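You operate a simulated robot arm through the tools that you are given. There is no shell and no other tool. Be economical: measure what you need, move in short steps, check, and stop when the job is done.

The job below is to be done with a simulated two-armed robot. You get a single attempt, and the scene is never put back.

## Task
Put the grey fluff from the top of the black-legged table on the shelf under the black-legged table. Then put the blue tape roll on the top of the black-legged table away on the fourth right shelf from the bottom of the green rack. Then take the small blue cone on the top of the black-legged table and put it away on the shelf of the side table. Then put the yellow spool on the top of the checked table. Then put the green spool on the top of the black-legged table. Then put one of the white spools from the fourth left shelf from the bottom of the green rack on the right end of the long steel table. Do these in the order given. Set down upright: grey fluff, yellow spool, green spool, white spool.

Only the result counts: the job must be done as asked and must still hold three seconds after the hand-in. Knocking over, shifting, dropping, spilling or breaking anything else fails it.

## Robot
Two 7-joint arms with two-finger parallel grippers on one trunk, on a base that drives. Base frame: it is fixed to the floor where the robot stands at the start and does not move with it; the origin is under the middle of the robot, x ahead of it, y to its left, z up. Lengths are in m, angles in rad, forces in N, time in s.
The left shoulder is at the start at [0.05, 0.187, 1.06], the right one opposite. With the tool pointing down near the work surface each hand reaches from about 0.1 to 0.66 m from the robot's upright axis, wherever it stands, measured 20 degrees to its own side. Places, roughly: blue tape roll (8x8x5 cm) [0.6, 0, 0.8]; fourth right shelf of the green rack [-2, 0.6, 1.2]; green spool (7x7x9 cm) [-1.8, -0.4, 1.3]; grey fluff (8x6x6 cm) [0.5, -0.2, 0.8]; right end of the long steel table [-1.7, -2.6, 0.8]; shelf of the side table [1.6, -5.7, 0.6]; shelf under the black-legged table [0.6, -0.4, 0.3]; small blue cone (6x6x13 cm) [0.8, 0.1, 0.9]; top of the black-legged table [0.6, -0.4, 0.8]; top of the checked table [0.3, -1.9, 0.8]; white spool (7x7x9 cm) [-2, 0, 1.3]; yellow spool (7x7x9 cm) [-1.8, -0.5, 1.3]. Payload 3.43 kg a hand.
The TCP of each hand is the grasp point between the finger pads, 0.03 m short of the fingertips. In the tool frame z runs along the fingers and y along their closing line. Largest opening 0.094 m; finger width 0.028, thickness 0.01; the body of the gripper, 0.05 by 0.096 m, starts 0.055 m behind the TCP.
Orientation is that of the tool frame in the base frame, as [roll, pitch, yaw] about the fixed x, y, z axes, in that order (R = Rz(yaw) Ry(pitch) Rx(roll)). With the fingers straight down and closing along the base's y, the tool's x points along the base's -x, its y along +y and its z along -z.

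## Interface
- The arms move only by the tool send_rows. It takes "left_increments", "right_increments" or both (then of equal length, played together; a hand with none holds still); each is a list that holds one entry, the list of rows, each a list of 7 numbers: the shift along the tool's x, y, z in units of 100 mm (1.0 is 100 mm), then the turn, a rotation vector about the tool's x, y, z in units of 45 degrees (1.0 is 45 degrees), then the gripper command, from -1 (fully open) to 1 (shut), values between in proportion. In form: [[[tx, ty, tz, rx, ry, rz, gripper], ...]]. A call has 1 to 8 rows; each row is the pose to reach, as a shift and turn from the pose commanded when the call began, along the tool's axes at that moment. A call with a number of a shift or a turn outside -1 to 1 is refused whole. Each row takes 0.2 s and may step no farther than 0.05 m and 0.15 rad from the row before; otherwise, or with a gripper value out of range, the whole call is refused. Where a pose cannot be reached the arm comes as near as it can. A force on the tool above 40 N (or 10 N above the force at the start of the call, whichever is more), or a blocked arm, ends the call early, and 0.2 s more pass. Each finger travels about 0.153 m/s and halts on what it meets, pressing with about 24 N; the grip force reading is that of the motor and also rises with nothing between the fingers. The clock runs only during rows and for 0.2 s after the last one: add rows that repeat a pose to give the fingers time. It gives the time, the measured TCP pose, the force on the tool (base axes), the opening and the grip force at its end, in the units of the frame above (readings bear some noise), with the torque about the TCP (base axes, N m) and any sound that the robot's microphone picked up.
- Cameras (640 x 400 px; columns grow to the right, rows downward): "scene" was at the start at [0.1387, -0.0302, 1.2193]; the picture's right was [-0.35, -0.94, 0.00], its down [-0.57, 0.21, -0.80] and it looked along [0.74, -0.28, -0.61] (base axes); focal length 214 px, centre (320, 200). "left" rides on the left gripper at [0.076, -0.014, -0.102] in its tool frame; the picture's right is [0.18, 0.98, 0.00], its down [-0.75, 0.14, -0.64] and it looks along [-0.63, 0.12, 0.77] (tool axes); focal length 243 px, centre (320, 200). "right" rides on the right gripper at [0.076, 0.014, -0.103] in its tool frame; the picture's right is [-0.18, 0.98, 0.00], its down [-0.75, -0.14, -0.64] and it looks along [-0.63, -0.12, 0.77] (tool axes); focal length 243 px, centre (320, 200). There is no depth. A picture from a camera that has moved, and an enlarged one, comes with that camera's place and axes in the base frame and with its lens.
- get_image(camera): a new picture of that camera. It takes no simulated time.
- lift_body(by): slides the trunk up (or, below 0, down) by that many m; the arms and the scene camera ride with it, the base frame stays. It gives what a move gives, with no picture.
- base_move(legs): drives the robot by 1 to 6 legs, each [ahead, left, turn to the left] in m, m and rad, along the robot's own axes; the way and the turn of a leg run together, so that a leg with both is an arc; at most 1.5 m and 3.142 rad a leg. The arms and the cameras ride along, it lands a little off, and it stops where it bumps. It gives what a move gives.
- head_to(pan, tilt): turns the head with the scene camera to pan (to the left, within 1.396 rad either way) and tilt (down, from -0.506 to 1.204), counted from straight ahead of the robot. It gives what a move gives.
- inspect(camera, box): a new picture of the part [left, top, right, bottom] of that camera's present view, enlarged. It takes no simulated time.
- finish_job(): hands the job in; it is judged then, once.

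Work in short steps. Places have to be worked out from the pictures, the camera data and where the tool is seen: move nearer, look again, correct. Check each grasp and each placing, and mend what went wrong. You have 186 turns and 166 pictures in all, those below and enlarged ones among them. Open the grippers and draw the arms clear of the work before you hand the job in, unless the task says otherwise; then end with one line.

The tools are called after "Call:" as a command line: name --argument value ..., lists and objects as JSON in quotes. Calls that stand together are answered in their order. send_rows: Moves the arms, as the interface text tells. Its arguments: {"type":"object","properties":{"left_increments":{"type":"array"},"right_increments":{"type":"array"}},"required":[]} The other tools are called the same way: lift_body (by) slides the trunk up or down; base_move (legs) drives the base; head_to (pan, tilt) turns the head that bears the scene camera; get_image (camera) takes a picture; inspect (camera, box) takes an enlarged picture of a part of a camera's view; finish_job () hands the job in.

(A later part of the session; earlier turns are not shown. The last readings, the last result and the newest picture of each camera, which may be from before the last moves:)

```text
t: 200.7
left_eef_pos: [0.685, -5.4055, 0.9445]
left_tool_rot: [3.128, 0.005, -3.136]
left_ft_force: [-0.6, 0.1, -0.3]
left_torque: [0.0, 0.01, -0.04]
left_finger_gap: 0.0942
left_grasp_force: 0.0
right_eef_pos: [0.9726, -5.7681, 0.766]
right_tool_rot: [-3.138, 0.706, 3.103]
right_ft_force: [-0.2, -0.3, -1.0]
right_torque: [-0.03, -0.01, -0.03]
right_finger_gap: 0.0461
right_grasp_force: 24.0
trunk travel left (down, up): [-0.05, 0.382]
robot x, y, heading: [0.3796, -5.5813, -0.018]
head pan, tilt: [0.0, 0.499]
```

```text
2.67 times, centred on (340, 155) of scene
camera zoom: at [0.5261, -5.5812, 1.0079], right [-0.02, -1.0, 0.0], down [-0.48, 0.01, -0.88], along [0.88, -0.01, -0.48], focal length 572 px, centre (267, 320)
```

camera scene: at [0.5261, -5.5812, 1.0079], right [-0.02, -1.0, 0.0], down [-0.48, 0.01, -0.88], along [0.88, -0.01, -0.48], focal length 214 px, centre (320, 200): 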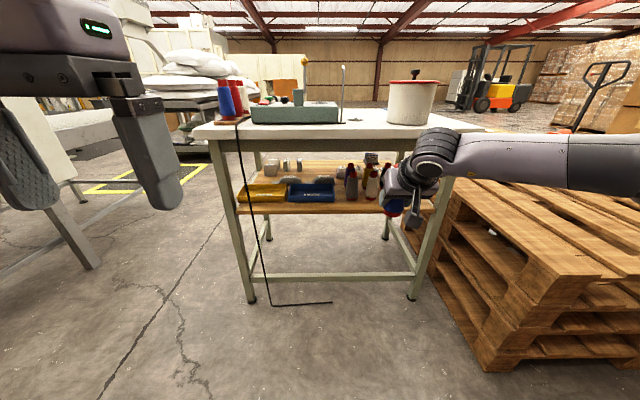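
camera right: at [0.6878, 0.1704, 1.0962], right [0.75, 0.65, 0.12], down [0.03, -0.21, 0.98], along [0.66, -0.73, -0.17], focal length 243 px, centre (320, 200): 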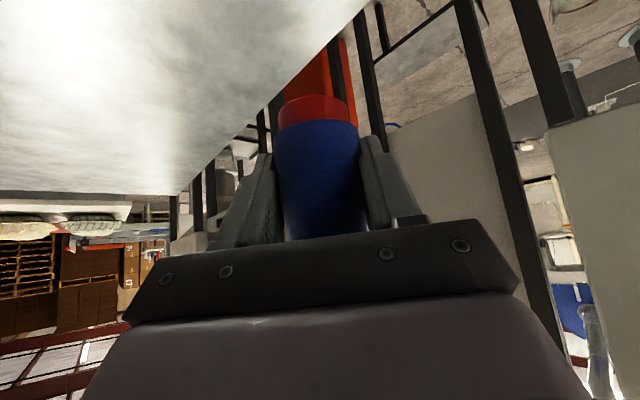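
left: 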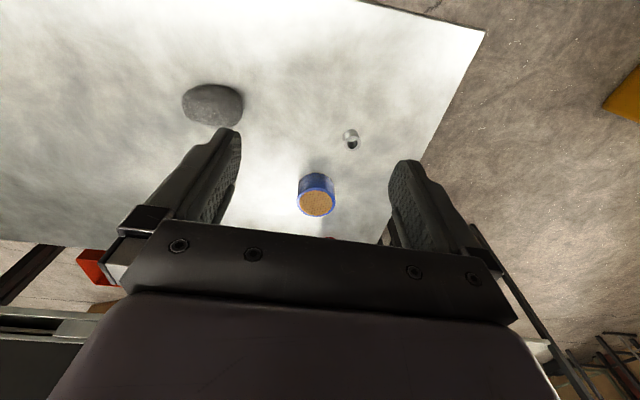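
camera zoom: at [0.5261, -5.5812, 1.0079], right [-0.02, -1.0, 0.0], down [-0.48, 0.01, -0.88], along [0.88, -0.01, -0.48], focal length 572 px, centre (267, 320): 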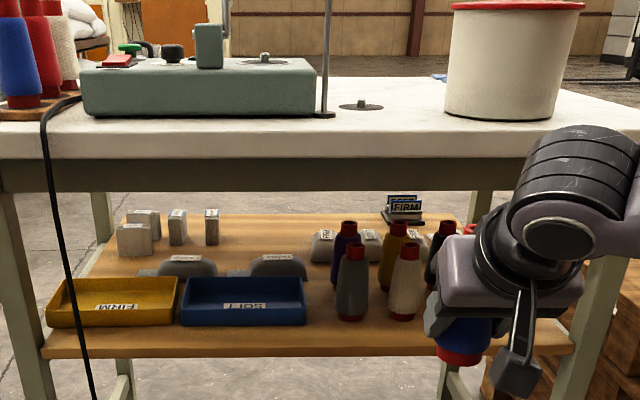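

The shelf (z≈0.565, front x≈1.26) has a cone cluster on its right side. I'll check the free area right of it with the hand camera.

Call:
get_image --camera "right"

```text
89 pictures are left
camera right: at [0.8485, -5.7501, 0.7959], right [0.18, 0.98, 0.12], down [0.15, -0.15, 0.98], along [0.97, -0.16, -0.17], focal length 243 px, centre (320, 200)
```

right: 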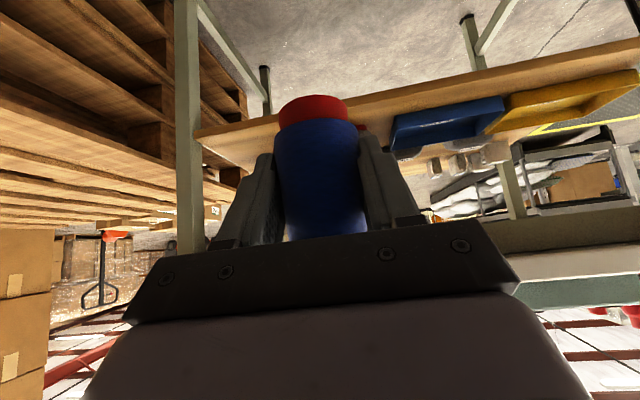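

The right end of the shelf front is empty. I'll strafe right 0.15, lower to entry height, and check with both cameras.

Call:
base_move --legs '[[0, -0.15, 0.02]]'

Call:
lift_body --by -0.05

Call:
send_rows --right_increments '[[[0.2, 0, 0.23, 0, 0, 0, 1], [0.389, 0, 0.457, 0, 0, 0, 1]]]'

Call:
get_image --camera "scene"

Call:
inspect --camera "scene" --box '[260, 80, 460, 205]'

Call:
get_image --camera "right"

```text
t: 202.7
left_eef_pos: [0.6812, -5.5527, 0.9446]
left_tool_rot: [3.129, 0.004, -3.118]
left_ft_force: [0.7, -0.5, -0.5]
left_torque: [0.0, 0.0, -0.01]
left_finger_gap: 0.094
left_grasp_force: 0.1
right_eef_pos: [0.9754, -5.9105, 0.7672]
right_tool_rot: [-3.138, 0.705, 3.12]
right_ft_force: [-0.4, -0.1, -0.2]
right_torque: [0.02, 0.06, -0.02]
right_finger_gap: 0.046
right_grasp_force: 24.2
trunk travel left (down, up): [-0.05, 0.382]
robot x, y, heading: [0.3742, -5.73, 0.003]
head pan, tilt: [0.0, 0.499]
```

```text
t: 203.6
left_eef_pos: [0.6798, -5.5525, 0.8947]
left_tool_rot: [3.128, 0.005, -3.119]
left_ft_force: [-0.2, -0.1, -0.1]
left_torque: [0.0, 0.04, 0.02]
left_finger_gap: 0.0938
left_grasp_force: 0.1
right_eef_pos: [0.9751, -5.9104, 0.7167]
right_tool_rot: [-3.137, 0.705, 3.122]
right_ft_force: [0.3, 0.0, 0.0]
right_torque: [0.02, 0.01, -0.02]
right_finger_gap: 0.0462
right_grasp_force: 24.2
trunk travel left (down, up): [0.0, 0.432]
robot x, y, heading: [0.3777, -5.7303, -0.001]
head pan, tilt: [0.0, 0.499]
```

```text
t: 204.2
left_eef_pos: [0.6813, -5.5519, 0.8949]
left_tool_rot: [3.13, 0.006, -3.118]
left_ft_force: [-0.8, 0.7, -0.8]
left_torque: [0.0, 0.0, -0.01]
left_finger_gap: 0.094
left_grasp_force: 0.1
right_eef_pos: [0.9685, -5.9171, 0.6599]
right_tool_rot: [-3.14, 0.705, 3.119]
right_ft_force: [-0.5, 0.2, -0.6]
right_torque: [-0.03, -0.01, 0.02]
right_finger_gap: 0.0463
right_grasp_force: 24.0
right hand out of reach, approached as far as the arm can: row 1, 2
trunk travel left (down, up): [0.0, 0.432]
robot x, y, heading: [0.375, -5.7348, 0.007]
head pan, tilt: [0.0, 0.499]
```

```text
88 pictures are left
camera scene: at [0.5252, -5.7301, 0.9579], right [0.0, -1.0, 0.0], down [-0.48, 0.0, -0.88], along [0.88, 0.0, -0.48], focal length 214 px, centre (320, 200)
```

scene: 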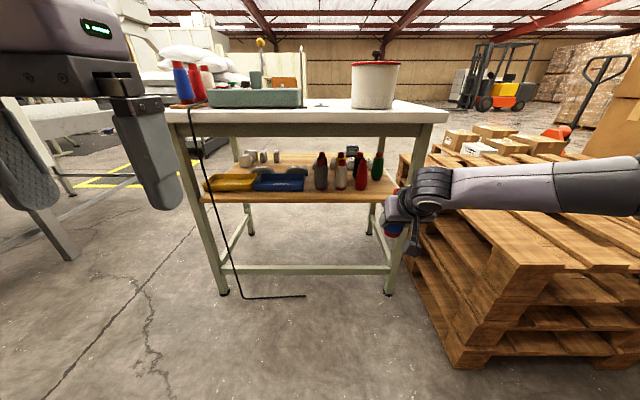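

```text
3.20 times, centred on (360, 142) of scene
camera zoom: at [0.5252, -5.7301, 0.9579], right [0.0, -1.0, 0.0], down [-0.48, 0.0, -0.88], along [0.88, 0.0, -0.48], focal length 686 px, centre (192, 384)
```

zoom: 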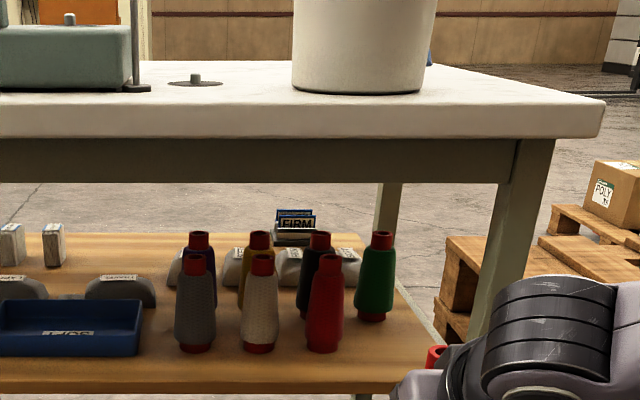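

```text
86 pictures are left
camera right: at [0.8437, -5.9001, 0.6884], right [0.16, 0.98, 0.12], down [0.15, -0.14, 0.98], along [0.97, -0.14, -0.17], focal length 243 px, centre (320, 200)
```

right: 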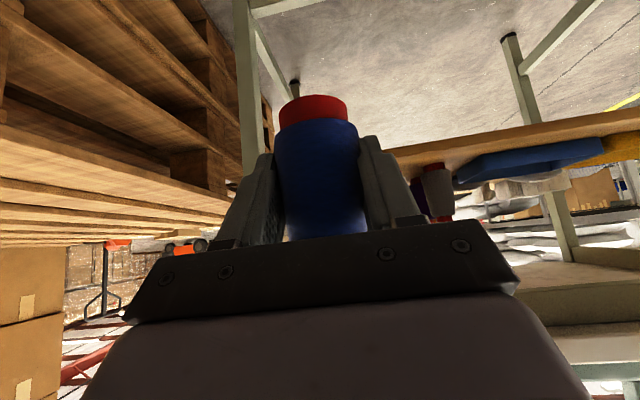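

Front-right slot: red cone at (1.37,-5.90), shelf right edge y≈-6.06. I'll aim for (1.315,-5.988) with a small finger opening. First I'll pull the arm in and outward to regain reach.

Call:
send_rows --right_increments '[[[0.18, -0.2, -0.15, 0, 0, 0, 1], [0.36, -0.4, -0.3, 0, 0, 0, 1], [0.53, -0.6, -0.45, 0, 0, 0, 1]]]'

Call:
base_move --legs '[[0.25, 0, 0]]'

Call:
get_image --camera "scene"

Call:
get_image --camera "right"

```text
t: 205.0
left_eef_pos: [0.6798, -5.5514, 0.8948]
left_tool_rot: [3.13, 0.006, -3.12]
left_ft_force: [1.0, 0.0, -1.0]
left_torque: [-0.01, 0.05, 0.01]
left_finger_gap: 0.0941
left_grasp_force: 0.0
right_eef_pos: [0.8971, -5.976, 0.6581]
right_tool_rot: [-3.14, 0.705, 3.121]
right_ft_force: [-0.7, 0.3, -0.6]
right_torque: [-0.02, 0.02, 0.0]
right_finger_gap: 0.0461
right_grasp_force: 24.4
trunk travel left (down, up): [0.0, 0.432]
robot x, y, heading: [0.3774, -5.7276, 0.001]
head pan, tilt: [0.0, 0.499]
```

```text
t: 206.8
left_eef_pos: [0.9277, -5.5532, 0.8955]
left_tool_rot: [3.129, 0.006, -3.122]
left_ft_force: [0.0, 0.3, 0.4]
left_torque: [0.0, 0.01, -0.03]
left_finger_gap: 0.0942
left_grasp_force: 0.2
right_eef_pos: [1.1445, -5.9769, 0.6582]
right_tool_rot: [-3.139, 0.705, 3.117]
right_ft_force: [-0.1, -0.3, -1.5]
right_torque: [0.01, 0.01, -0.01]
right_finger_gap: 0.046
right_grasp_force: 24.2
trunk travel left (down, up): [0.0, 0.432]
robot x, y, heading: [0.6239, -5.7311, 0.0]
head pan, tilt: [0.0, 0.499]
```

```text
85 pictures are left
camera scene: at [0.7717, -5.7304, 0.9578], right [0.0, -1.0, 0.0], down [-0.48, 0.0, -0.88], along [0.88, 0.0, -0.48], focal length 214 px, centre (320, 200)
```

scene: 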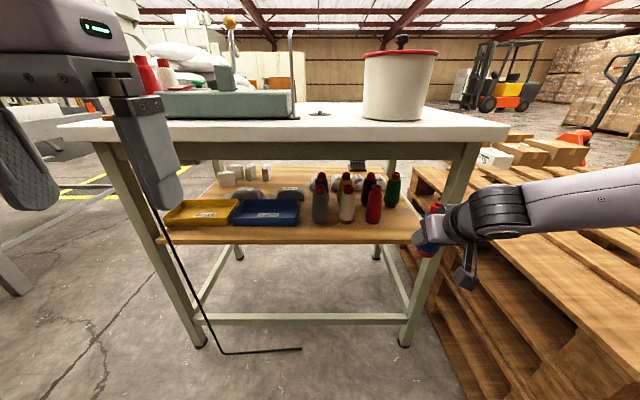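

```text
84 pictures are left
camera right: at [1.0198, -5.9595, 0.6875], right [0.17, 0.98, 0.12], down [0.15, -0.14, 0.98], along [0.97, -0.14, -0.17], focal length 243 px, centre (320, 200)
```

right: 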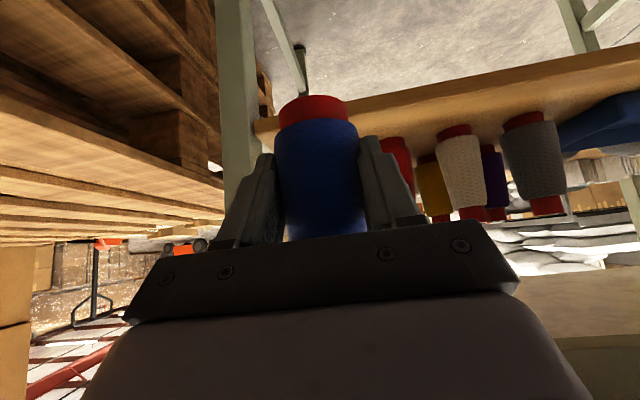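

The shelf's right end is at y≈-6.044 and the red cone at (1.37,-5.897). I'll drive in 0.16 with a slight left shift, which puts the cone at about (1.305,-5.969).

Call:
base_move --legs '[[0.16, 0.008, 0]]'

Call:
get_image --camera "right"

Call:
inspect --camera "scene" --box '[300, 150, 540, 300]'

```text
t: 208.2
left_eef_pos: [1.0874, -5.5442, 0.8954]
left_tool_rot: [3.129, 0.006, -3.121]
left_ft_force: [0.7, -0.8, -0.8]
left_torque: [0.02, -0.05, 0.0]
left_finger_gap: 0.0939
left_grasp_force: 0.2
right_eef_pos: [1.3054, -5.9676, 0.6583]
right_tool_rot: [-3.138, 0.705, 3.117]
right_ft_force: [-0.1, -0.5, -0.5]
right_torque: [-0.03, 0.0, 0.03]
right_finger_gap: 0.0462
right_grasp_force: 23.8
trunk travel left (down, up): [0.0, 0.432]
robot x, y, heading: [0.7848, -5.7269, 0.005]
head pan, tilt: [0.0, 0.499]
```

```text
83 pictures are left
camera right: at [1.1801, -5.9509, 0.6876], right [0.16, 0.98, 0.12], down [0.15, -0.14, 0.98], along [0.97, -0.14, -0.17], focal length 243 px, centre (320, 200)
```

right: 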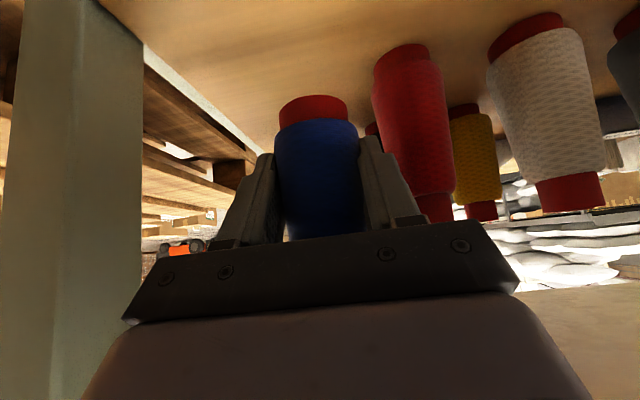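

```text
2.67 times, centred on (420, 225) of scene
camera zoom: at [0.9316, -5.7224, 0.9578], right [0.0, -1.0, 0.0], down [-0.48, 0.0, -0.88], along [0.88, 0.0, -0.48], focal length 572 px, centre (53, 133)
```

zoom: 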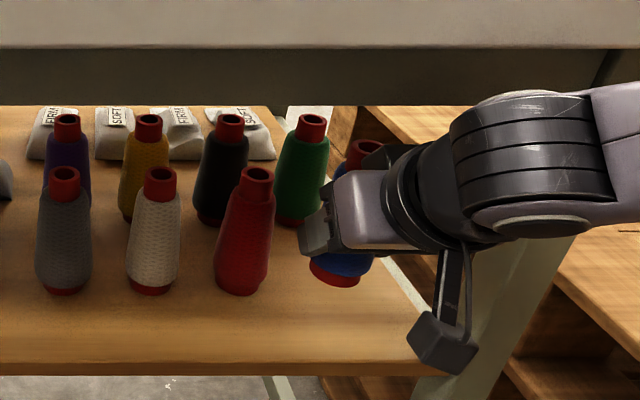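

The cone is over the free slot. I'll lower with force monitoring.

Call:
send_rows --right_increments '[[[0.065, 0, 0.076, 0, 0, 0, 1], [0.13, 0, 0.152, 0, 0, 0, 1], [0.195, 0, 0.229, 0, 0, 0, 1]]]'

Call:
send_rows --right_increments '[[[0.026, 0, 0.03, 0, 0, 0, 1], [0.052, 0, 0.06, 0, 0, 0, 1], [0.078, 0, 0.09, 0, 0, 0, 1], [0.104, 0, 0.12, 0, 0, 0, 1]]]'

Call:
get_image --camera "right"

```text
t: 209.0
left_eef_pos: [1.0867, -5.5445, 0.8938]
left_tool_rot: [3.131, 0.004, -3.12]
left_ft_force: [0.0, 0.2, -0.3]
left_torque: [0.01, 0.03, 0.01]
left_finger_gap: 0.0943
left_grasp_force: 0.2
right_eef_pos: [1.3033, -5.9678, 0.6278]
right_tool_rot: [-3.136, 0.705, 3.119]
right_ft_force: [0.7, 0.2, -0.4]
right_torque: [0.0, 0.0, -0.04]
right_finger_gap: 0.0461
right_grasp_force: 24.1
trunk travel left (down, up): [0.0, 0.432]
robot x, y, heading: [0.7805, -5.7234, 0.005]
head pan, tilt: [0.0, 0.499]
```

```text
t: 210.0
left_eef_pos: [1.087, -5.5454, 0.8952]
left_tool_rot: [3.13, 0.006, -3.12]
left_ft_force: [0.2, -0.5, 0.2]
left_torque: [0.04, 0.0, 0.0]
left_finger_gap: 0.0939
left_grasp_force: 0.0
right_eef_pos: [1.3038, -5.9685, 0.6123]
right_tool_rot: [-3.139, 0.703, 3.118]
right_ft_force: [-0.6, -0.4, -0.9]
right_torque: [0.05, 0.02, -0.02]
right_finger_gap: 0.0463
right_grasp_force: 24.1
trunk travel left (down, up): [0.0, 0.432]
robot x, y, heading: [0.7818, -5.7232, 0.001]
head pan, tilt: [0.0, 0.499]
```

```text
81 pictures are left
camera right: at [1.1799, -5.9507, 0.6415], right [0.16, 0.98, 0.12], down [0.15, -0.14, 0.98], along [0.97, -0.14, -0.17], focal length 243 px, centre (320, 200)
```

right: 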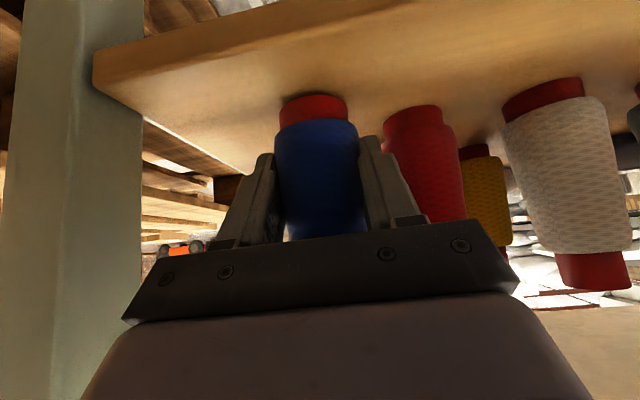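

Very close to the shelf, with no contact yet. I'll continue down in small steps.

Call:
send_rows --right_increments '[[[0.026, 0, 0.03, 0, 0, 0, 1], [0.052, 0, 0.06, 0, 0, 0, 1], [0.078, 0, 0.09, 0, 0, 0, 1], [0.104, 0, 0.12, 0, 0, 0, 1]]]'

Call:
get_image --camera "right"

```text
t: 211.0
left_eef_pos: [1.0854, -5.5459, 0.8942]
left_tool_rot: [3.129, 0.007, -3.121]
left_ft_force: [-0.6, 0.5, 1.2]
left_torque: [-0.03, -0.01, 0.02]
left_finger_gap: 0.094
left_grasp_force: 0.1
right_eef_pos: [1.3078, -5.9668, 0.607]
right_tool_rot: [-3.138, 0.722, 3.121]
right_ft_force: [-2.2, -0.8, 13.0]
right_torque: [-0.05, 0.12, -0.01]
right_finger_gap: 0.0466
right_grasp_force: 23.7
trunk travel left (down, up): [0.0, 0.432]
robot x, y, heading: [0.7826, -5.7213, 0.002]
head pan, tilt: [0.0, 0.499]
stopped in row 4 (right hand): the force on the tool passed its limit at 40 N (the readings are from after the stop); the commanded pose is now the measured one
```

```text
80 pictures are left
camera right: at [1.1822, -5.9507, 0.6341], right [0.16, 0.98, 0.12], down [0.14, -0.14, 0.98], along [0.98, -0.14, -0.16], focal length 243 px, centre (320, 200)
```

right: 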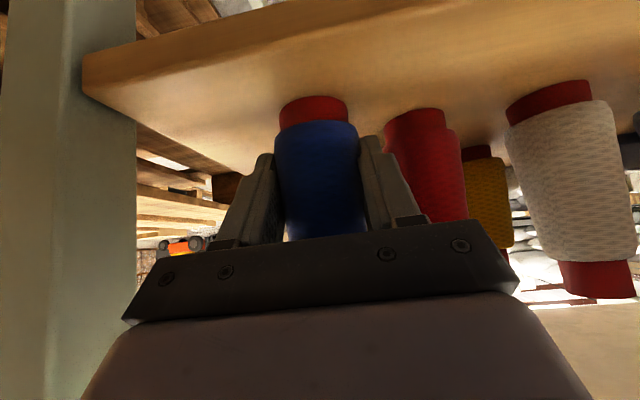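

Contact. I'll relieve, open only partially (to ~0.066), then withdraw along the tool axis.

Call:
send_rows --right_increments '[[[-0.015, 0, -0.018, 0, 0, 0, 1], [-0.015, 0, -0.018, 0, 0, 0, 0], [-0.015, 0, -0.018, 0, 0, 0, -0.4], [-0.015, 0, -0.018, 0, 0, 0, -0.4], [-0.015, 0, -0.018, 0, 0, 0, -0.4]]]'

Call:
get_image --camera "right"

```text
t: 212.2
left_eef_pos: [1.0872, -5.5445, 0.8956]
left_tool_rot: [3.128, 0.006, -3.121]
left_ft_force: [0.0, -0.3, 0.1]
left_torque: [0.0, 0.02, 0.02]
left_finger_gap: 0.094
left_grasp_force: 0.0
right_eef_pos: [1.3066, -5.9686, 0.6066]
right_tool_rot: [-3.137, 0.718, 3.118]
right_ft_force: [0.9, -0.7, -0.3]
right_torque: [0.0, -0.03, 0.02]
right_finger_gap: 0.0658
right_grasp_force: 0.1
trunk travel left (down, up): [0.0, 0.432]
robot x, y, heading: [0.7805, -5.7206, -0.003]
head pan, tilt: [0.0, 0.499]
```

```text
79 pictures are left
camera right: at [1.1815, -5.9514, 0.6338], right [0.16, 0.98, 0.12], down [0.14, -0.14, 0.98], along [0.98, -0.14, -0.16], focal length 243 px, centre (320, 200)
```

right: 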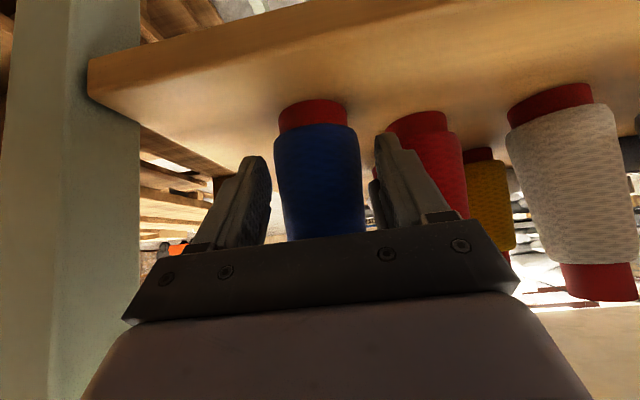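

The cone stands free. I'll back straight out and check.

Call:
base_move --legs '[[-0.4, 0, 0]]'

Call:
inspect --camera "scene" --box '[240, 100, 480, 250]'

```text
t: 214.7
left_eef_pos: [0.6804, -5.5457, 0.895]
left_tool_rot: [3.13, 0.005, -3.13]
left_ft_force: [-1.1, -0.2, 0.6]
left_torque: [-0.02, 0.0, 0.0]
left_finger_gap: 0.0941
left_grasp_force: 0.1
right_eef_pos: [0.8961, -5.9707, 0.6069]
right_tool_rot: [-3.138, 0.718, 3.11]
right_ft_force: [0.0, 0.1, 0.7]
right_torque: [0.0, -0.04, -0.03]
right_finger_gap: 0.0658
right_grasp_force: 0.0
trunk travel left (down, up): [0.0, 0.432]
robot x, y, heading: [0.3726, -5.7211, -0.007]
head pan, tilt: [0.0, 0.499]
```

```text
2.67 times, centred on (360, 175) of scene
camera zoom: at [0.5233, -5.7223, 0.9578], right [-0.01, -1.0, 0.0], down [-0.48, 0.0, -0.88], along [0.88, -0.01, -0.48], focal length 572 px, centre (213, 267)
```

zoom: 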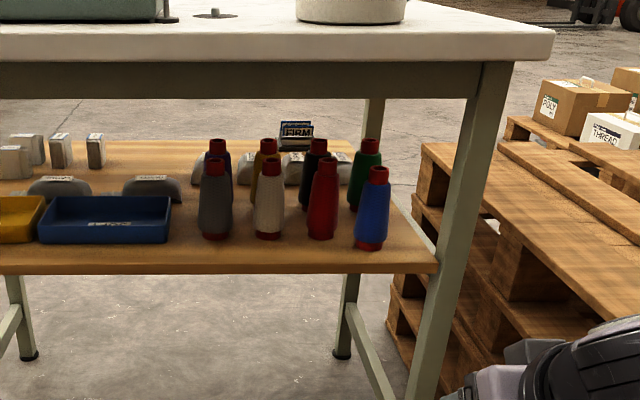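

The blue cone stands in line with the others. For the rack's left side I'll use the left hand, so I raise the trunk, tuck the right arm tool-down, and tilt the left hand 50° forward.

Call:
lift_body --by 0.42

Call:
send_rows --right_increments '[[[0.13, -0.16, -0.11, 0, 0.15, 0, -1], [0.25, -0.33, -0.22, 0, 0.3, 0, -1], [0.38, -0.5, -0.33, 0, 0.45, 0, -1], [0.5, -0.67, -0.44, 0, 0.6, 0, -1], [0.63, -0.83, -0.55, 0, 0.75, 0, -1], [0.76, -1.0, -0.65, 0, 0.889, 0, -1]]]' --left_increments '[[[-0.16, 0, 0, 0, -0.15, 0, -1], [-0.33, 0, 0, 0, -0.3, 0, -1], [-0.5, 0, 0, 0, -0.45, 0, -1], [-0.67, 0, 0, 0, -0.6, 0, -1], [-0.83, 0, 0, 0, -0.75, 0, -1], [-1.0, 0, 0, 0, -0.889, 0, -1]]]'

Call:
send_rows --right_increments '[[[0.33, 0, 0, 0, 0, 0, -1], [0.66, 0, 0, 0, 0, 0, -1], [1.0, 0, 0, 0, 0, 0, -1]]]' --left_increments '[[[-0.25, 0, 0.2, 0, 0, 0, -1], [-0.5, 0, 0.4, 0, 0, 0, -1], [-0.762, 0, 0.647, 0, 0, 0, -1]]]'

Call:
base_move --legs '[[-1.05, 0, 0], [0, 0, 1.577], [1.5, 0, 0], [1.5, 0, 0]]'

```text
refused: 0.42 is not a number from -0.4 to 0.4
```

```text
t: 216.1
left_eef_pos: [0.7809, -5.5451, 0.8971]
left_tool_rot: [3.126, 0.708, -3.139]
left_ft_force: [1.1, -0.3, 0.5]
left_torque: [0.02, -0.02, 0.0]
left_finger_gap: 0.0939
left_grasp_force: 0.1
right_eef_pos: [0.7916, -6.0668, 0.6064]
right_tool_rot: [-3.14, 0.016, 3.11]
right_ft_force: [0.8, -0.7, -0.5]
right_torque: [0.02, 0.01, 0.0]
right_finger_gap: 0.0942
right_grasp_force: 0.1
trunk travel left (down, up): [0.0, 0.432]
robot x, y, heading: [0.3784, -5.7209, -0.009]
head pan, tilt: [0.0, 0.499]
```

```text
t: 216.9
left_eef_pos: [0.8794, -5.5431, 0.8924]
left_tool_rot: [3.126, 0.705, -3.139]
left_ft_force: [-0.1, 0.9, -0.6]
left_torque: [-0.03, 0.02, 0.02]
left_finger_gap: 0.0939
left_grasp_force: 0.1
right_eef_pos: [0.6934, -6.0651, 0.6049]
right_tool_rot: [-3.14, 0.018, 3.107]
right_ft_force: [-0.2, 0.4, -0.4]
right_torque: [-0.01, 0.01, -0.01]
right_finger_gap: 0.0942
right_grasp_force: 0.0
trunk travel left (down, up): [0.0, 0.432]
robot x, y, heading: [0.3746, -5.7219, -0.005]
head pan, tilt: [0.0, 0.499]
```

```text
t: 240.1
left_eef_pos: [-0.9692, -2.2503, 0.8926]
left_tool_rot: [3.125, 0.702, -1.528]
left_ft_force: [-0.1, -0.6, 0.1]
left_torque: [0.01, -0.03, 0.01]
left_finger_gap: 0.0941
left_grasp_force: 0.1
right_eef_pos: [-0.4382, -2.4137, 0.6056]
right_tool_rot: [-3.139, 0.018, -1.563]
right_ft_force: [0.1, -0.3, -0.3]
right_torque: [0.02, 0.0, -0.01]
right_finger_gap: 0.0938
right_grasp_force: 0.0
trunk travel left (down, up): [0.0, 0.432]
robot x, y, heading: [-0.7697, -2.743, 1.603]
head pan, tilt: [0.0, 0.499]
```

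The lift was refused (over 0.4), but the drive went fine. I'll raise 0.4 and take looks at the checked table (right) and steel table (left) from here.

Call:
lift_body --by 0.4

Call:
head_to --pan -1.1 --tilt 0.55

Call:
get_image --camera "scene"

Call:
head_to --pan 1.35 --tilt 0.55

Call:
get_image --camera "scene"

```text
t: 244.0
left_eef_pos: [-0.9689, -2.2507, 1.2935]
left_tool_rot: [3.127, 0.703, -1.527]
left_ft_force: [-0.1, -0.4, -0.1]
left_torque: [0.01, 0.02, 0.01]
left_finger_gap: 0.0941
left_grasp_force: 0.1
right_eef_pos: [-0.4393, -2.4126, 1.0041]
right_tool_rot: [-3.139, 0.018, -1.562]
right_ft_force: [-0.4, 0.2, 0.4]
right_torque: [-0.04, -0.03, -0.02]
right_finger_gap: 0.0941
right_grasp_force: 0.0
trunk travel left (down, up): [-0.4, 0.032]
robot x, y, heading: [-0.7686, -2.7449, 1.606]
head pan, tilt: [0.0, 0.499]
```

```text
t: 245.3
left_eef_pos: [-0.9686, -2.2507, 1.2921]
left_tool_rot: [3.125, 0.703, -1.528]
left_ft_force: [-0.5, -0.5, 0.5]
left_torque: [0.01, 0.04, 0.0]
left_finger_gap: 0.0941
left_grasp_force: 0.0
right_eef_pos: [-0.4389, -2.4127, 1.0029]
right_tool_rot: [-3.139, 0.02, -1.563]
right_ft_force: [-0.5, -0.4, 0.4]
right_torque: [0.01, 0.01, 0.05]
right_finger_gap: 0.0939
right_grasp_force: 0.1
trunk travel left (down, up): [-0.4, 0.032]
robot x, y, heading: [-0.772, -2.7456, 1.604]
head pan, tilt: [-1.1, 0.55]
```

```text
77 pictures are left
camera scene: at [-0.6934, -2.6436, 1.3533], right [0.48, -0.87, 0.0], down [-0.46, -0.25, -0.85], along [0.75, 0.41, -0.52], focal length 214 px, centre (320, 200)
```

scene: 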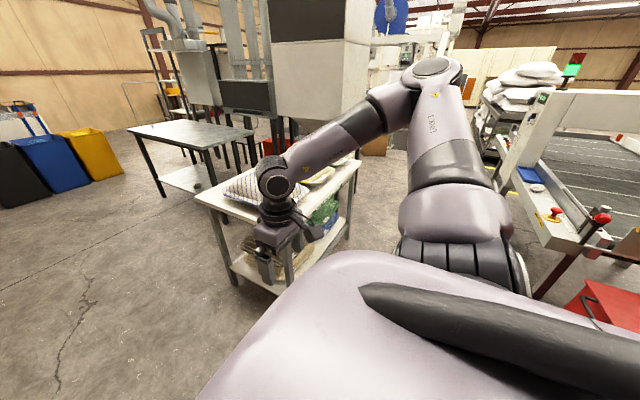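

```text
t: 247.5
left_eef_pos: [-0.9685, -2.2503, 1.2927]
left_tool_rot: [3.125, 0.704, -1.527]
left_ft_force: [-0.1, -0.6, -0.2]
left_torque: [-0.03, 0.0, -0.02]
left_finger_gap: 0.094
left_grasp_force: 0.0
right_eef_pos: [-0.4406, -2.4126, 1.0041]
right_tool_rot: [-3.14, 0.02, -1.561]
right_ft_force: [0.6, -0.5, -0.2]
right_torque: [0.01, 0.01, -0.03]
right_finger_gap: 0.0942
right_grasp_force: 0.1
trunk travel left (down, up): [-0.4, 0.032]
robot x, y, heading: [-0.7653, -2.7464, 1.6]
head pan, tilt: [1.349, 0.55]
```

```text
76 pictures are left
camera scene: at [-0.8601, -2.6703, 1.3533], right [0.19, 0.98, 0.0], down [0.51, -0.1, -0.85], along [-0.84, 0.16, -0.52], focal length 214 px, centre (320, 200)
```

scene: 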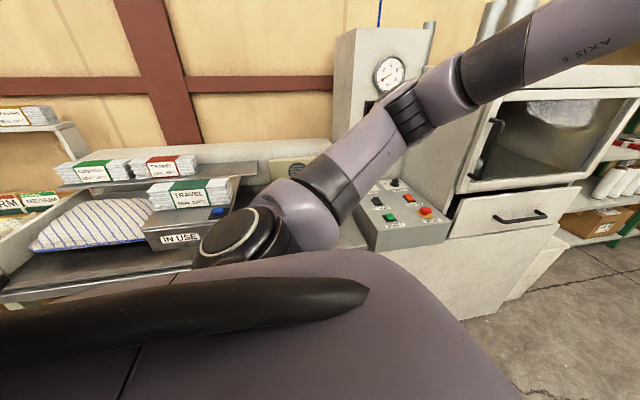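

Now to the rack: I'll shift right for clearance, drive to y≈-0.3, and face the rack.

Call:
base_move --legs '[[0, -0.13, -0.03], [1.3, 0, 0], [1.12, 0, 0], [0, 0, 1.57]]'

Call:
head_to --pan 0.0 --tilt 0.25

Call:
get_image --camera "scene"

```text
t: 264.6
left_eef_pos: [-1.1018, -0.4864, 1.2935]
left_tool_rot: [3.126, 0.704, -0.04]
left_ft_force: [-0.4, 1.0, -0.8]
left_torque: [0.0, 0.0, 0.04]
left_finger_gap: 0.0942
left_grasp_force: 0.1
right_eef_pos: [-0.895, 0.0261, 1.0034]
right_tool_rot: [-3.139, 0.019, -0.074]
right_ft_force: [0.6, -0.1, 0.1]
right_torque: [0.0, -0.03, 0.01]
right_finger_gap: 0.0941
right_grasp_force: 0.0
trunk travel left (down, up): [-0.4, 0.032]
robot x, y, heading: [-0.592, -0.3292, 3.091]
head pan, tilt: [1.349, 0.55]
```

```text
t: 266.1
left_eef_pos: [-1.102, -0.4882, 1.2932]
left_tool_rot: [3.125, 0.703, -0.039]
left_ft_force: [0.2, -0.2, 0.0]
left_torque: [0.03, 0.02, 0.02]
left_finger_gap: 0.0938
left_grasp_force: 0.2
right_eef_pos: [-0.895, 0.026, 1.0041]
right_tool_rot: [-3.14, 0.02, -0.072]
right_ft_force: [0.0, -0.7, -0.3]
right_torque: [0.0, -0.01, 0.01]
right_finger_gap: 0.0941
right_grasp_force: 0.0
trunk travel left (down, up): [-0.4, 0.032]
robot x, y, heading: [-0.587, -0.3287, 3.095]
head pan, tilt: [0.0, 0.25]
```

```text
75 pictures are left
camera scene: at [-0.7429, -0.3219, 1.3809], right [0.05, 1.0, 0.0], down [0.25, -0.01, -0.97], along [-0.97, 0.05, -0.25], focal length 214 px, centre (320, 200)
```

scene: 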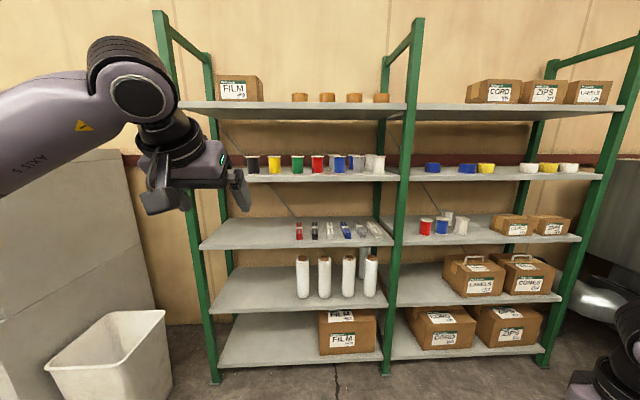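

Yellow is at y≈-0.495. I'll square up and approach to ~0.2 m short of it.

Call:
base_move --legs '[[0, 0, 0.047], [0.5, -0.01, 0]]'

Call:
get_image --camera "left"

Call:
get_image --camera "scene"

```text
t: 269.4
left_eef_pos: [-1.5927, -0.504, 1.2934]
left_tool_rot: [3.126, 0.703, 0.013]
left_ft_force: [0.5, -0.1, 0.7]
left_torque: [-0.02, -0.02, 0.0]
left_finger_gap: 0.0944
left_grasp_force: 0.0
right_eef_pos: [-1.4124, 0.0206, 1.0038]
right_tool_rot: [-3.139, 0.017, -0.024]
right_ft_force: [-0.4, 0.2, 0.8]
right_torque: [0.01, 0.03, -0.02]
right_finger_gap: 0.0941
right_grasp_force: 0.2
trunk travel left (down, up): [-0.4, 0.032]
robot x, y, heading: [-1.0923, -0.3201, -3.141]
head pan, tilt: [0.0, 0.25]
```

```text
74 pictures are left
camera left: at [-1.4691, -0.4867, 1.3236], right [0.16, -0.98, -0.11], down [-0.16, -0.13, 0.98], along [-0.97, -0.14, -0.17], focal length 243 px, centre (320, 200)
```

left: 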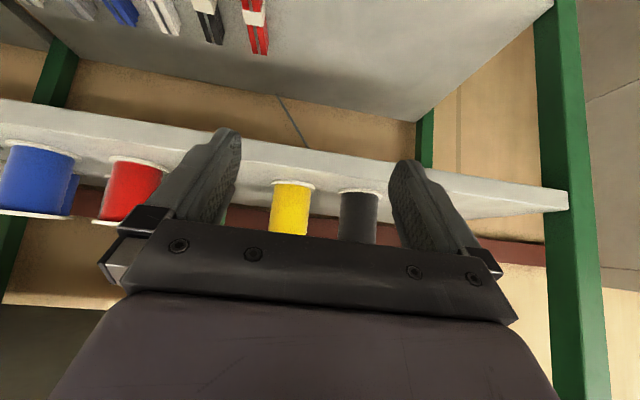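

```text
73 pictures are left
camera scene: at [-1.2434, -0.3201, 1.3809], right [0.0, 1.0, 0.0], down [0.25, 0.0, -0.97], along [-0.97, 0.0, -0.25], focal length 214 px, centre (320, 200)
```

scene: 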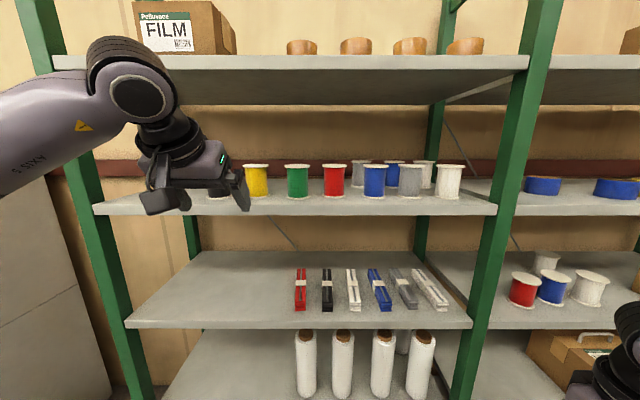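

Yellow's axis is at about (-1.867,-0.497). I'll advance 0.15, nudging right 7 mm, and re-check the alignment.

Call:
base_move --legs '[[0.15, -0.007, 0]]'

Call:
get_image --camera "left"

Call:
inspect --camera "scene" --box '[180, 120, 340, 220]'

```text
t: 270.8
left_eef_pos: [-1.7406, -0.5001, 1.2944]
left_tool_rot: [3.126, 0.703, 0.016]
left_ft_force: [-0.4, 0.0, 1.2]
left_torque: [-0.02, -0.01, -0.01]
left_finger_gap: 0.0941
left_grasp_force: 0.1
right_eef_pos: [-1.5602, 0.0262, 1.0032]
right_tool_rot: [-3.14, 0.019, -0.018]
right_ft_force: [-0.4, -0.2, -0.7]
right_torque: [0.02, 0.02, 0.01]
right_finger_gap: 0.0939
right_grasp_force: 0.1
trunk travel left (down, up): [-0.4, 0.032]
robot x, y, heading: [-1.2405, -0.3125, -3.137]
head pan, tilt: [0.0, 0.25]
```

```text
72 pictures are left
camera left: at [-1.6162, -0.4813, 1.3235], right [0.17, -0.98, -0.11], down [-0.16, -0.13, 0.98], along [-0.97, -0.14, -0.17], focal length 243 px, centre (320, 200)
```

left: 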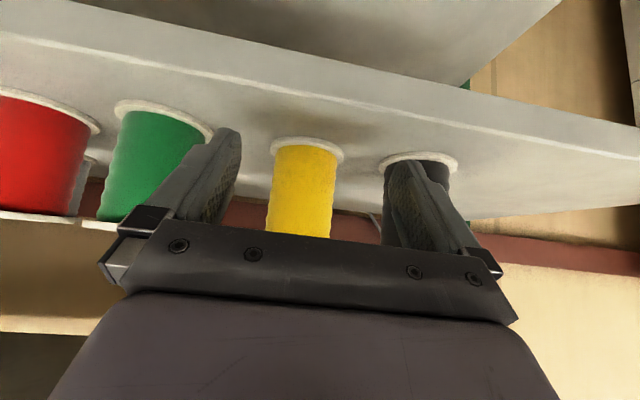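

```text
4.00 times, centred on (260, 170) of scene
camera zoom: at [-1.391, -0.3141, 1.3808], right [-0.01, 1.0, 0.0], down [0.25, 0.0, -0.97], along [-0.97, -0.01, -0.25], focal length 858 px, centre (560, 320)
```

zoom: 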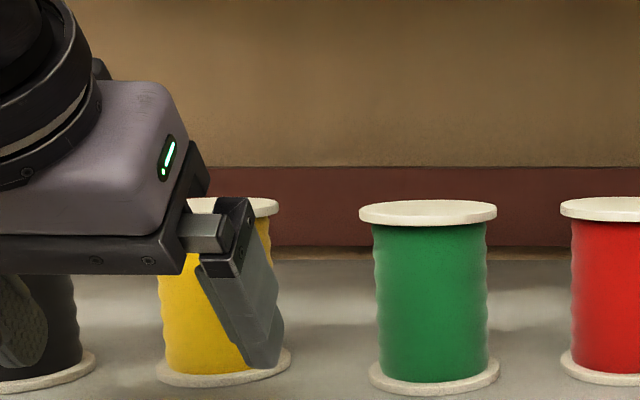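

Yellow's axis is at about (-1.842,-0.499), centred. I'll drive in 0.092 and check before closing.

Call:
base_move --legs '[[0.092, 0, 0]]'

Call:
get_image --camera "left"

Call:
inspect --camera "scene" --box '[140, 120, 300, 220]'

```text
t: 271.9
left_eef_pos: [-1.8325, -0.4995, 1.2932]
left_tool_rot: [3.126, 0.703, 0.016]
left_ft_force: [-0.9, -0.5, 0.3]
left_torque: [0.01, -0.01, 0.0]
left_finger_gap: 0.0938
left_grasp_force: 0.1
right_eef_pos: [-1.6539, 0.0252, 1.0037]
right_tool_rot: [-3.139, 0.017, -0.019]
right_ft_force: [-0.5, 1.0, 0.4]
right_torque: [0.0, -0.03, -0.03]
right_finger_gap: 0.0938
right_grasp_force: 0.2
trunk travel left (down, up): [-0.4, 0.032]
robot x, y, heading: [-1.3292, -0.3147, -3.134]
head pan, tilt: [0.0, 0.25]
```

```text
70 pictures are left
camera left: at [-1.7083, -0.4822, 1.3235], right [0.17, -0.98, -0.11], down [-0.16, -0.13, 0.98], along [-0.97, -0.15, -0.17], focal length 243 px, centre (320, 200)
```

left: 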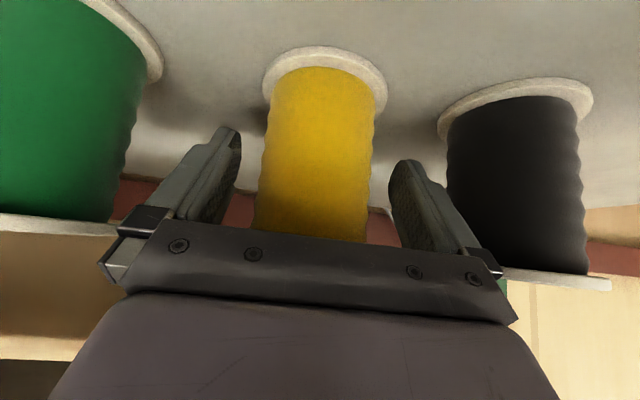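

```text
4.00 times, centred on (220, 170) of scene
camera zoom: at [-1.4833, -0.3148, 1.3808], right [-0.01, 1.0, 0.0], down [0.25, 0.0, -0.97], along [-0.97, -0.01, -0.25], focal length 858 px, centre (720, 320)
```

zoom: 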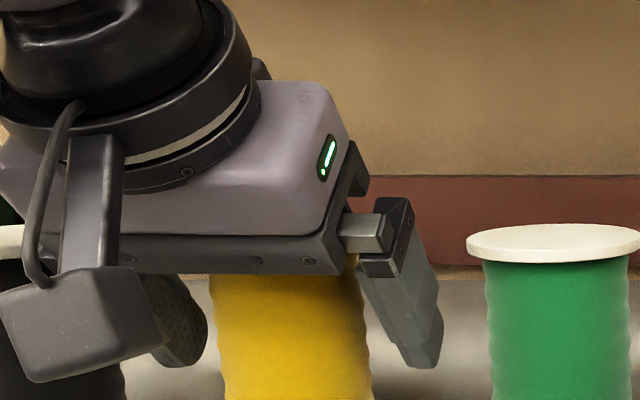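

There's no contact force, but the spool axis looks nearer (x≈-1.828), so the hand body may be close to the top flange. I'll back off 12 mm, then close.

Call:
base_move --legs '[[-0.012, 0, 0]]'

Call:
send_rows --left_increments '[[[0, 0, 0, 0, 0, 0, 0.1], [0, 0, 0, 0, 0, 0, 0.6], [0, 0, 0, 0, 0, 0, 1], [0, 0, 0, 0, 0, 0, 1]]]'

Call:
get_image --camera "left"

```text
t: 272.6
left_eef_pos: [-1.8185, -0.4998, 1.2937]
left_tool_rot: [3.126, 0.706, 0.015]
left_ft_force: [0.4, -0.4, 1.1]
left_torque: [0.0, -0.02, 0.05]
left_finger_gap: 0.094
left_grasp_force: 0.1
right_eef_pos: [-1.64, 0.0257, 1.003]
right_tool_rot: [-3.139, 0.018, -0.019]
right_ft_force: [0.2, 0.5, -0.3]
right_torque: [0.01, 0.01, 0.01]
right_finger_gap: 0.0939
right_grasp_force: 0.0
trunk travel left (down, up): [-0.4, 0.032]
robot x, y, heading: [-1.3166, -0.3143, -3.14]
head pan, tilt: [0.0, 0.25]
```

```text
t: 273.6
left_eef_pos: [-1.8193, -0.4997, 1.2933]
left_tool_rot: [3.125, 0.706, 0.016]
left_ft_force: [-1.1, 0.9, 4.1]
left_torque: [-0.1, 0.09, -0.05]
left_finger_gap: 0.0586
left_grasp_force: 24.5
right_eef_pos: [-1.6414, 0.0248, 1.0044]
right_tool_rot: [-3.14, 0.02, -0.019]
right_ft_force: [-1.0, 0.5, 0.2]
right_torque: [0.02, 0.0, -0.01]
right_finger_gap: 0.094
right_grasp_force: 0.1
trunk travel left (down, up): [-0.4, 0.032]
robot x, y, heading: [-1.3181, -0.3096, -3.132]
head pan, tilt: [0.0, 0.25]
```

```text
68 pictures are left
camera left: at [-1.6952, -0.4819, 1.3242], right [0.17, -0.98, -0.11], down [-0.15, -0.13, 0.98], along [-0.97, -0.15, -0.17], focal length 243 px, centre (320, 200)
```

left: 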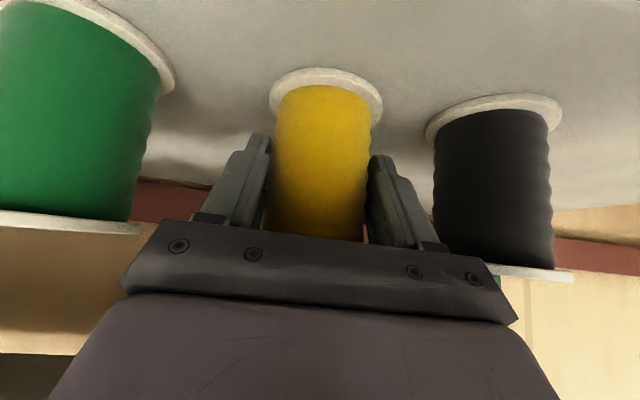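

The yellow spool is gripped (0.0586). I'll lift 0.03 and back out of the rack, then check the hold.

Call:
lift_body --by 0.03

Call:
base_move --legs '[[-0.55, 0, 0]]'

Call:
get_image --camera "scene"

```text
t: 274.4
left_eef_pos: [-1.8202, -0.5001, 1.3226]
left_tool_rot: [3.124, 0.702, 0.016]
left_ft_force: [0.3, 0.4, -1.3]
left_torque: [0.0, 0.0, -0.01]
left_finger_gap: 0.0587
left_grasp_force: 23.6
right_eef_pos: [-1.6414, 0.0252, 1.0331]
right_tool_rot: [-3.14, 0.017, -0.019]
right_ft_force: [0.0, -0.3, -0.9]
right_torque: [0.0, -0.02, 0.02]
right_finger_gap: 0.094
right_grasp_force: 0.1
trunk travel left (down, up): [-0.43, 0.002]
robot x, y, heading: [-1.32, -0.3138, -3.136]
head pan, tilt: [0.0, 0.25]
```

```text
t: 277.6
left_eef_pos: [-1.2681, -0.4967, 1.3234]
left_tool_rot: [3.125, 0.705, 0.016]
left_ft_force: [0.0, 1.0, -1.2]
left_torque: [0.01, -0.03, -0.01]
left_finger_gap: 0.0588
left_grasp_force: 24.2
right_eef_pos: [-1.0896, 0.0291, 1.0333]
right_tool_rot: [-3.141, 0.018, -0.02]
right_ft_force: [-0.7, -0.3, -0.5]
right_torque: [0.0, 0.04, 0.01]
right_finger_gap: 0.0941
right_grasp_force: 0.1
trunk travel left (down, up): [-0.43, 0.002]
robot x, y, heading: [-0.7684, -0.311, -3.133]
head pan, tilt: [0.0, 0.25]
```

```text
67 pictures are left
camera scene: at [-0.9191, -0.3113, 1.411], right [-0.01, 1.0, 0.0], down [0.25, 0.0, -0.97], along [-0.97, -0.01, -0.25], focal length 214 px, centre (320, 200)
```

scene: 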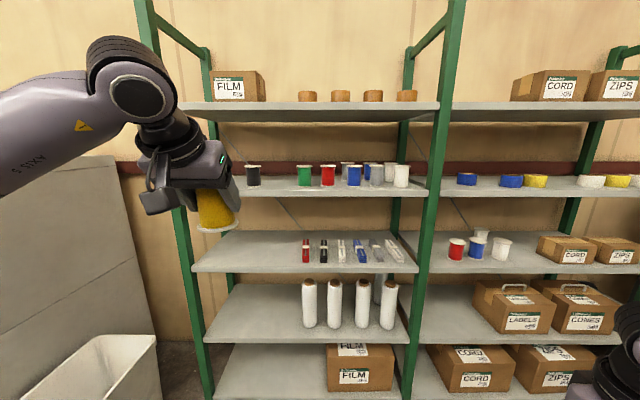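

Held. I'll drive to the west side of the checked table and face it.

Call:
base_move --legs '[[0, 0, 1.565], [1.5, 0, 0], [0, 0, 1.57]]'

Call:
head_to --pan 0.0 --tilt 0.6

Call:
get_image --camera "scene"

Call:
inspect --camera "left" --box '[220, 20, 420, 145]'

```text
t: 292.5
left_eef_pos: [-0.252, -1.6486, 1.3236]
left_tool_rot: [3.125, 0.704, 3.101]
left_ft_force: [0.2, -0.2, -2.1]
left_torque: [-0.02, -0.03, -0.01]
left_finger_gap: 0.0573
left_grasp_force: 24.6
right_eef_pos: [-0.4594, -2.1623, 1.0333]
right_tool_rot: [-3.139, 0.018, 3.067]
right_ft_force: [0.6, -0.2, -0.4]
right_torque: [0.04, -0.06, 0.01]
right_finger_gap: 0.094
right_grasp_force: 0.0
trunk travel left (down, up): [-0.43, 0.002]
robot x, y, heading: [-0.7623, -1.8026, -0.05]
head pan, tilt: [0.0, 0.25]
```

```text
t: 293.4
left_eef_pos: [-0.2513, -1.6485, 1.3234]
left_tool_rot: [3.125, 0.703, 3.102]
left_ft_force: [-0.6, -0.8, -2.8]
left_torque: [-0.01, 0.02, -0.02]
left_finger_gap: 0.0574
left_grasp_force: 24.1
right_eef_pos: [-0.4593, -2.1625, 1.0339]
right_tool_rot: [-3.141, 0.016, 3.066]
right_ft_force: [0.2, 0.2, -0.8]
right_torque: [-0.02, -0.02, 0.05]
right_finger_gap: 0.0942
right_grasp_force: 0.0
trunk travel left (down, up): [-0.43, 0.002]
robot x, y, heading: [-0.7636, -1.8058, -0.048]
head pan, tilt: [0.0, 0.6]
```

```text
66 pictures are left
camera scene: at [-0.6173, -1.8123, 1.3788], right [-0.05, -1.0, 0.0], down [-0.56, 0.03, -0.83], along [0.82, -0.04, -0.56], focal length 214 px, centre (320, 200)
```

scene: 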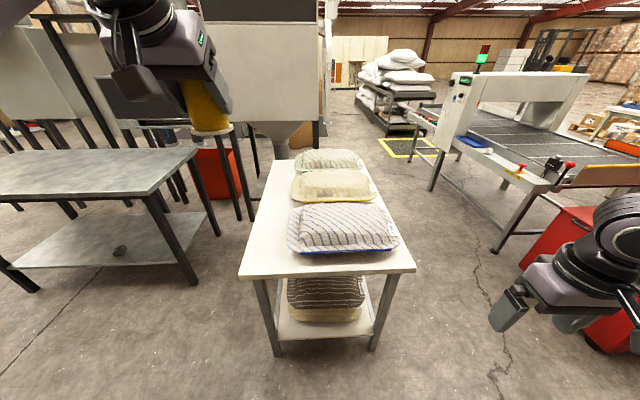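

```text
3.20 times, centred on (320, 82) of left
camera zoom: at [-0.3769, -1.659, 1.3537], right [-0.11, 0.99, -0.11], down [0.16, 0.12, 0.98], along [0.98, 0.09, -0.17], focal length 776 px, centre (320, 576)
```

zoom: 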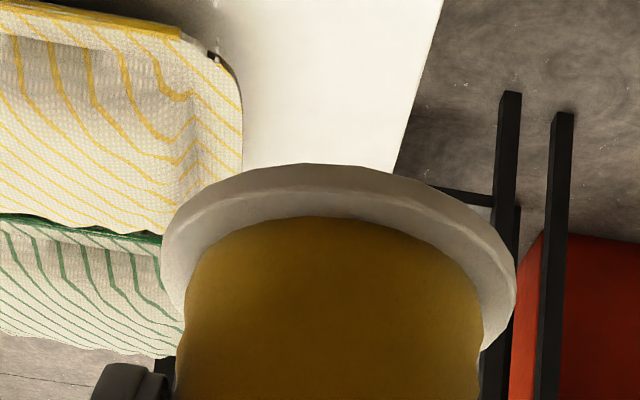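

The free corner is at the table's near-left. I'll lower 0.35 and look with the hand camera and scene to fix the table height and corner.

Call:
lift_body --by -0.35

Call:
get_image --camera "scene"

Call:
get_image --camera "left"

```text
t: 296.8
left_eef_pos: [-0.2533, -1.6487, 0.9724]
left_tool_rot: [3.126, 0.703, 3.102]
left_ft_force: [0.0, -0.9, -1.2]
left_torque: [-0.01, 0.01, 0.01]
left_finger_gap: 0.0572
left_grasp_force: 24.1
right_eef_pos: [-0.4588, -2.1622, 0.6836]
right_tool_rot: [-3.141, 0.016, 3.067]
right_ft_force: [0.3, -0.1, -0.1]
right_torque: [-0.01, -0.01, 0.01]
right_finger_gap: 0.0938
right_grasp_force: 0.1
trunk travel left (down, up): [-0.08, 0.352]
robot x, y, heading: [-0.7645, -1.8035, -0.053]
head pan, tilt: [0.0, 0.6]
```

```text
64 pictures are left
camera scene: at [-0.6174, -1.8123, 1.0288], right [-0.05, -1.0, 0.0], down [-0.56, 0.03, -0.83], along [0.82, -0.04, -0.57], focal length 214 px, centre (320, 200)
```

scene: 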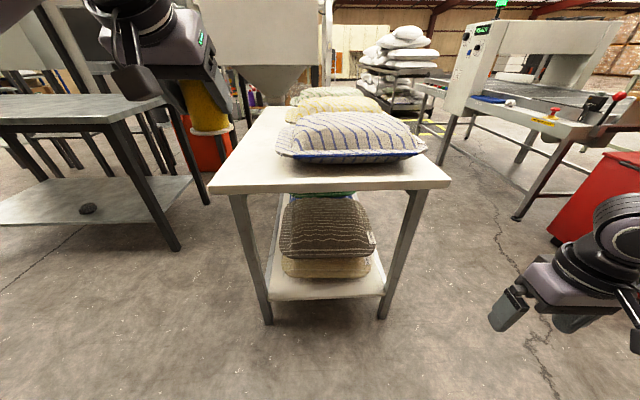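

```text
63 pictures are left
camera left: at [-0.3769, -1.659, 1.0038], right [-0.11, 0.99, -0.11], down [0.16, 0.12, 0.98], along [0.98, 0.09, -0.17], focal length 243 px, centre (320, 200)
```

left: 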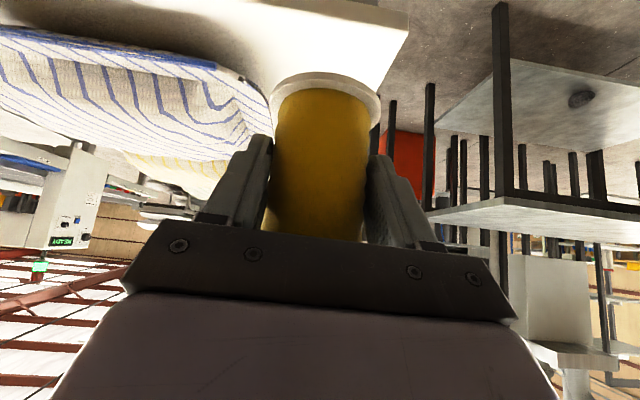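

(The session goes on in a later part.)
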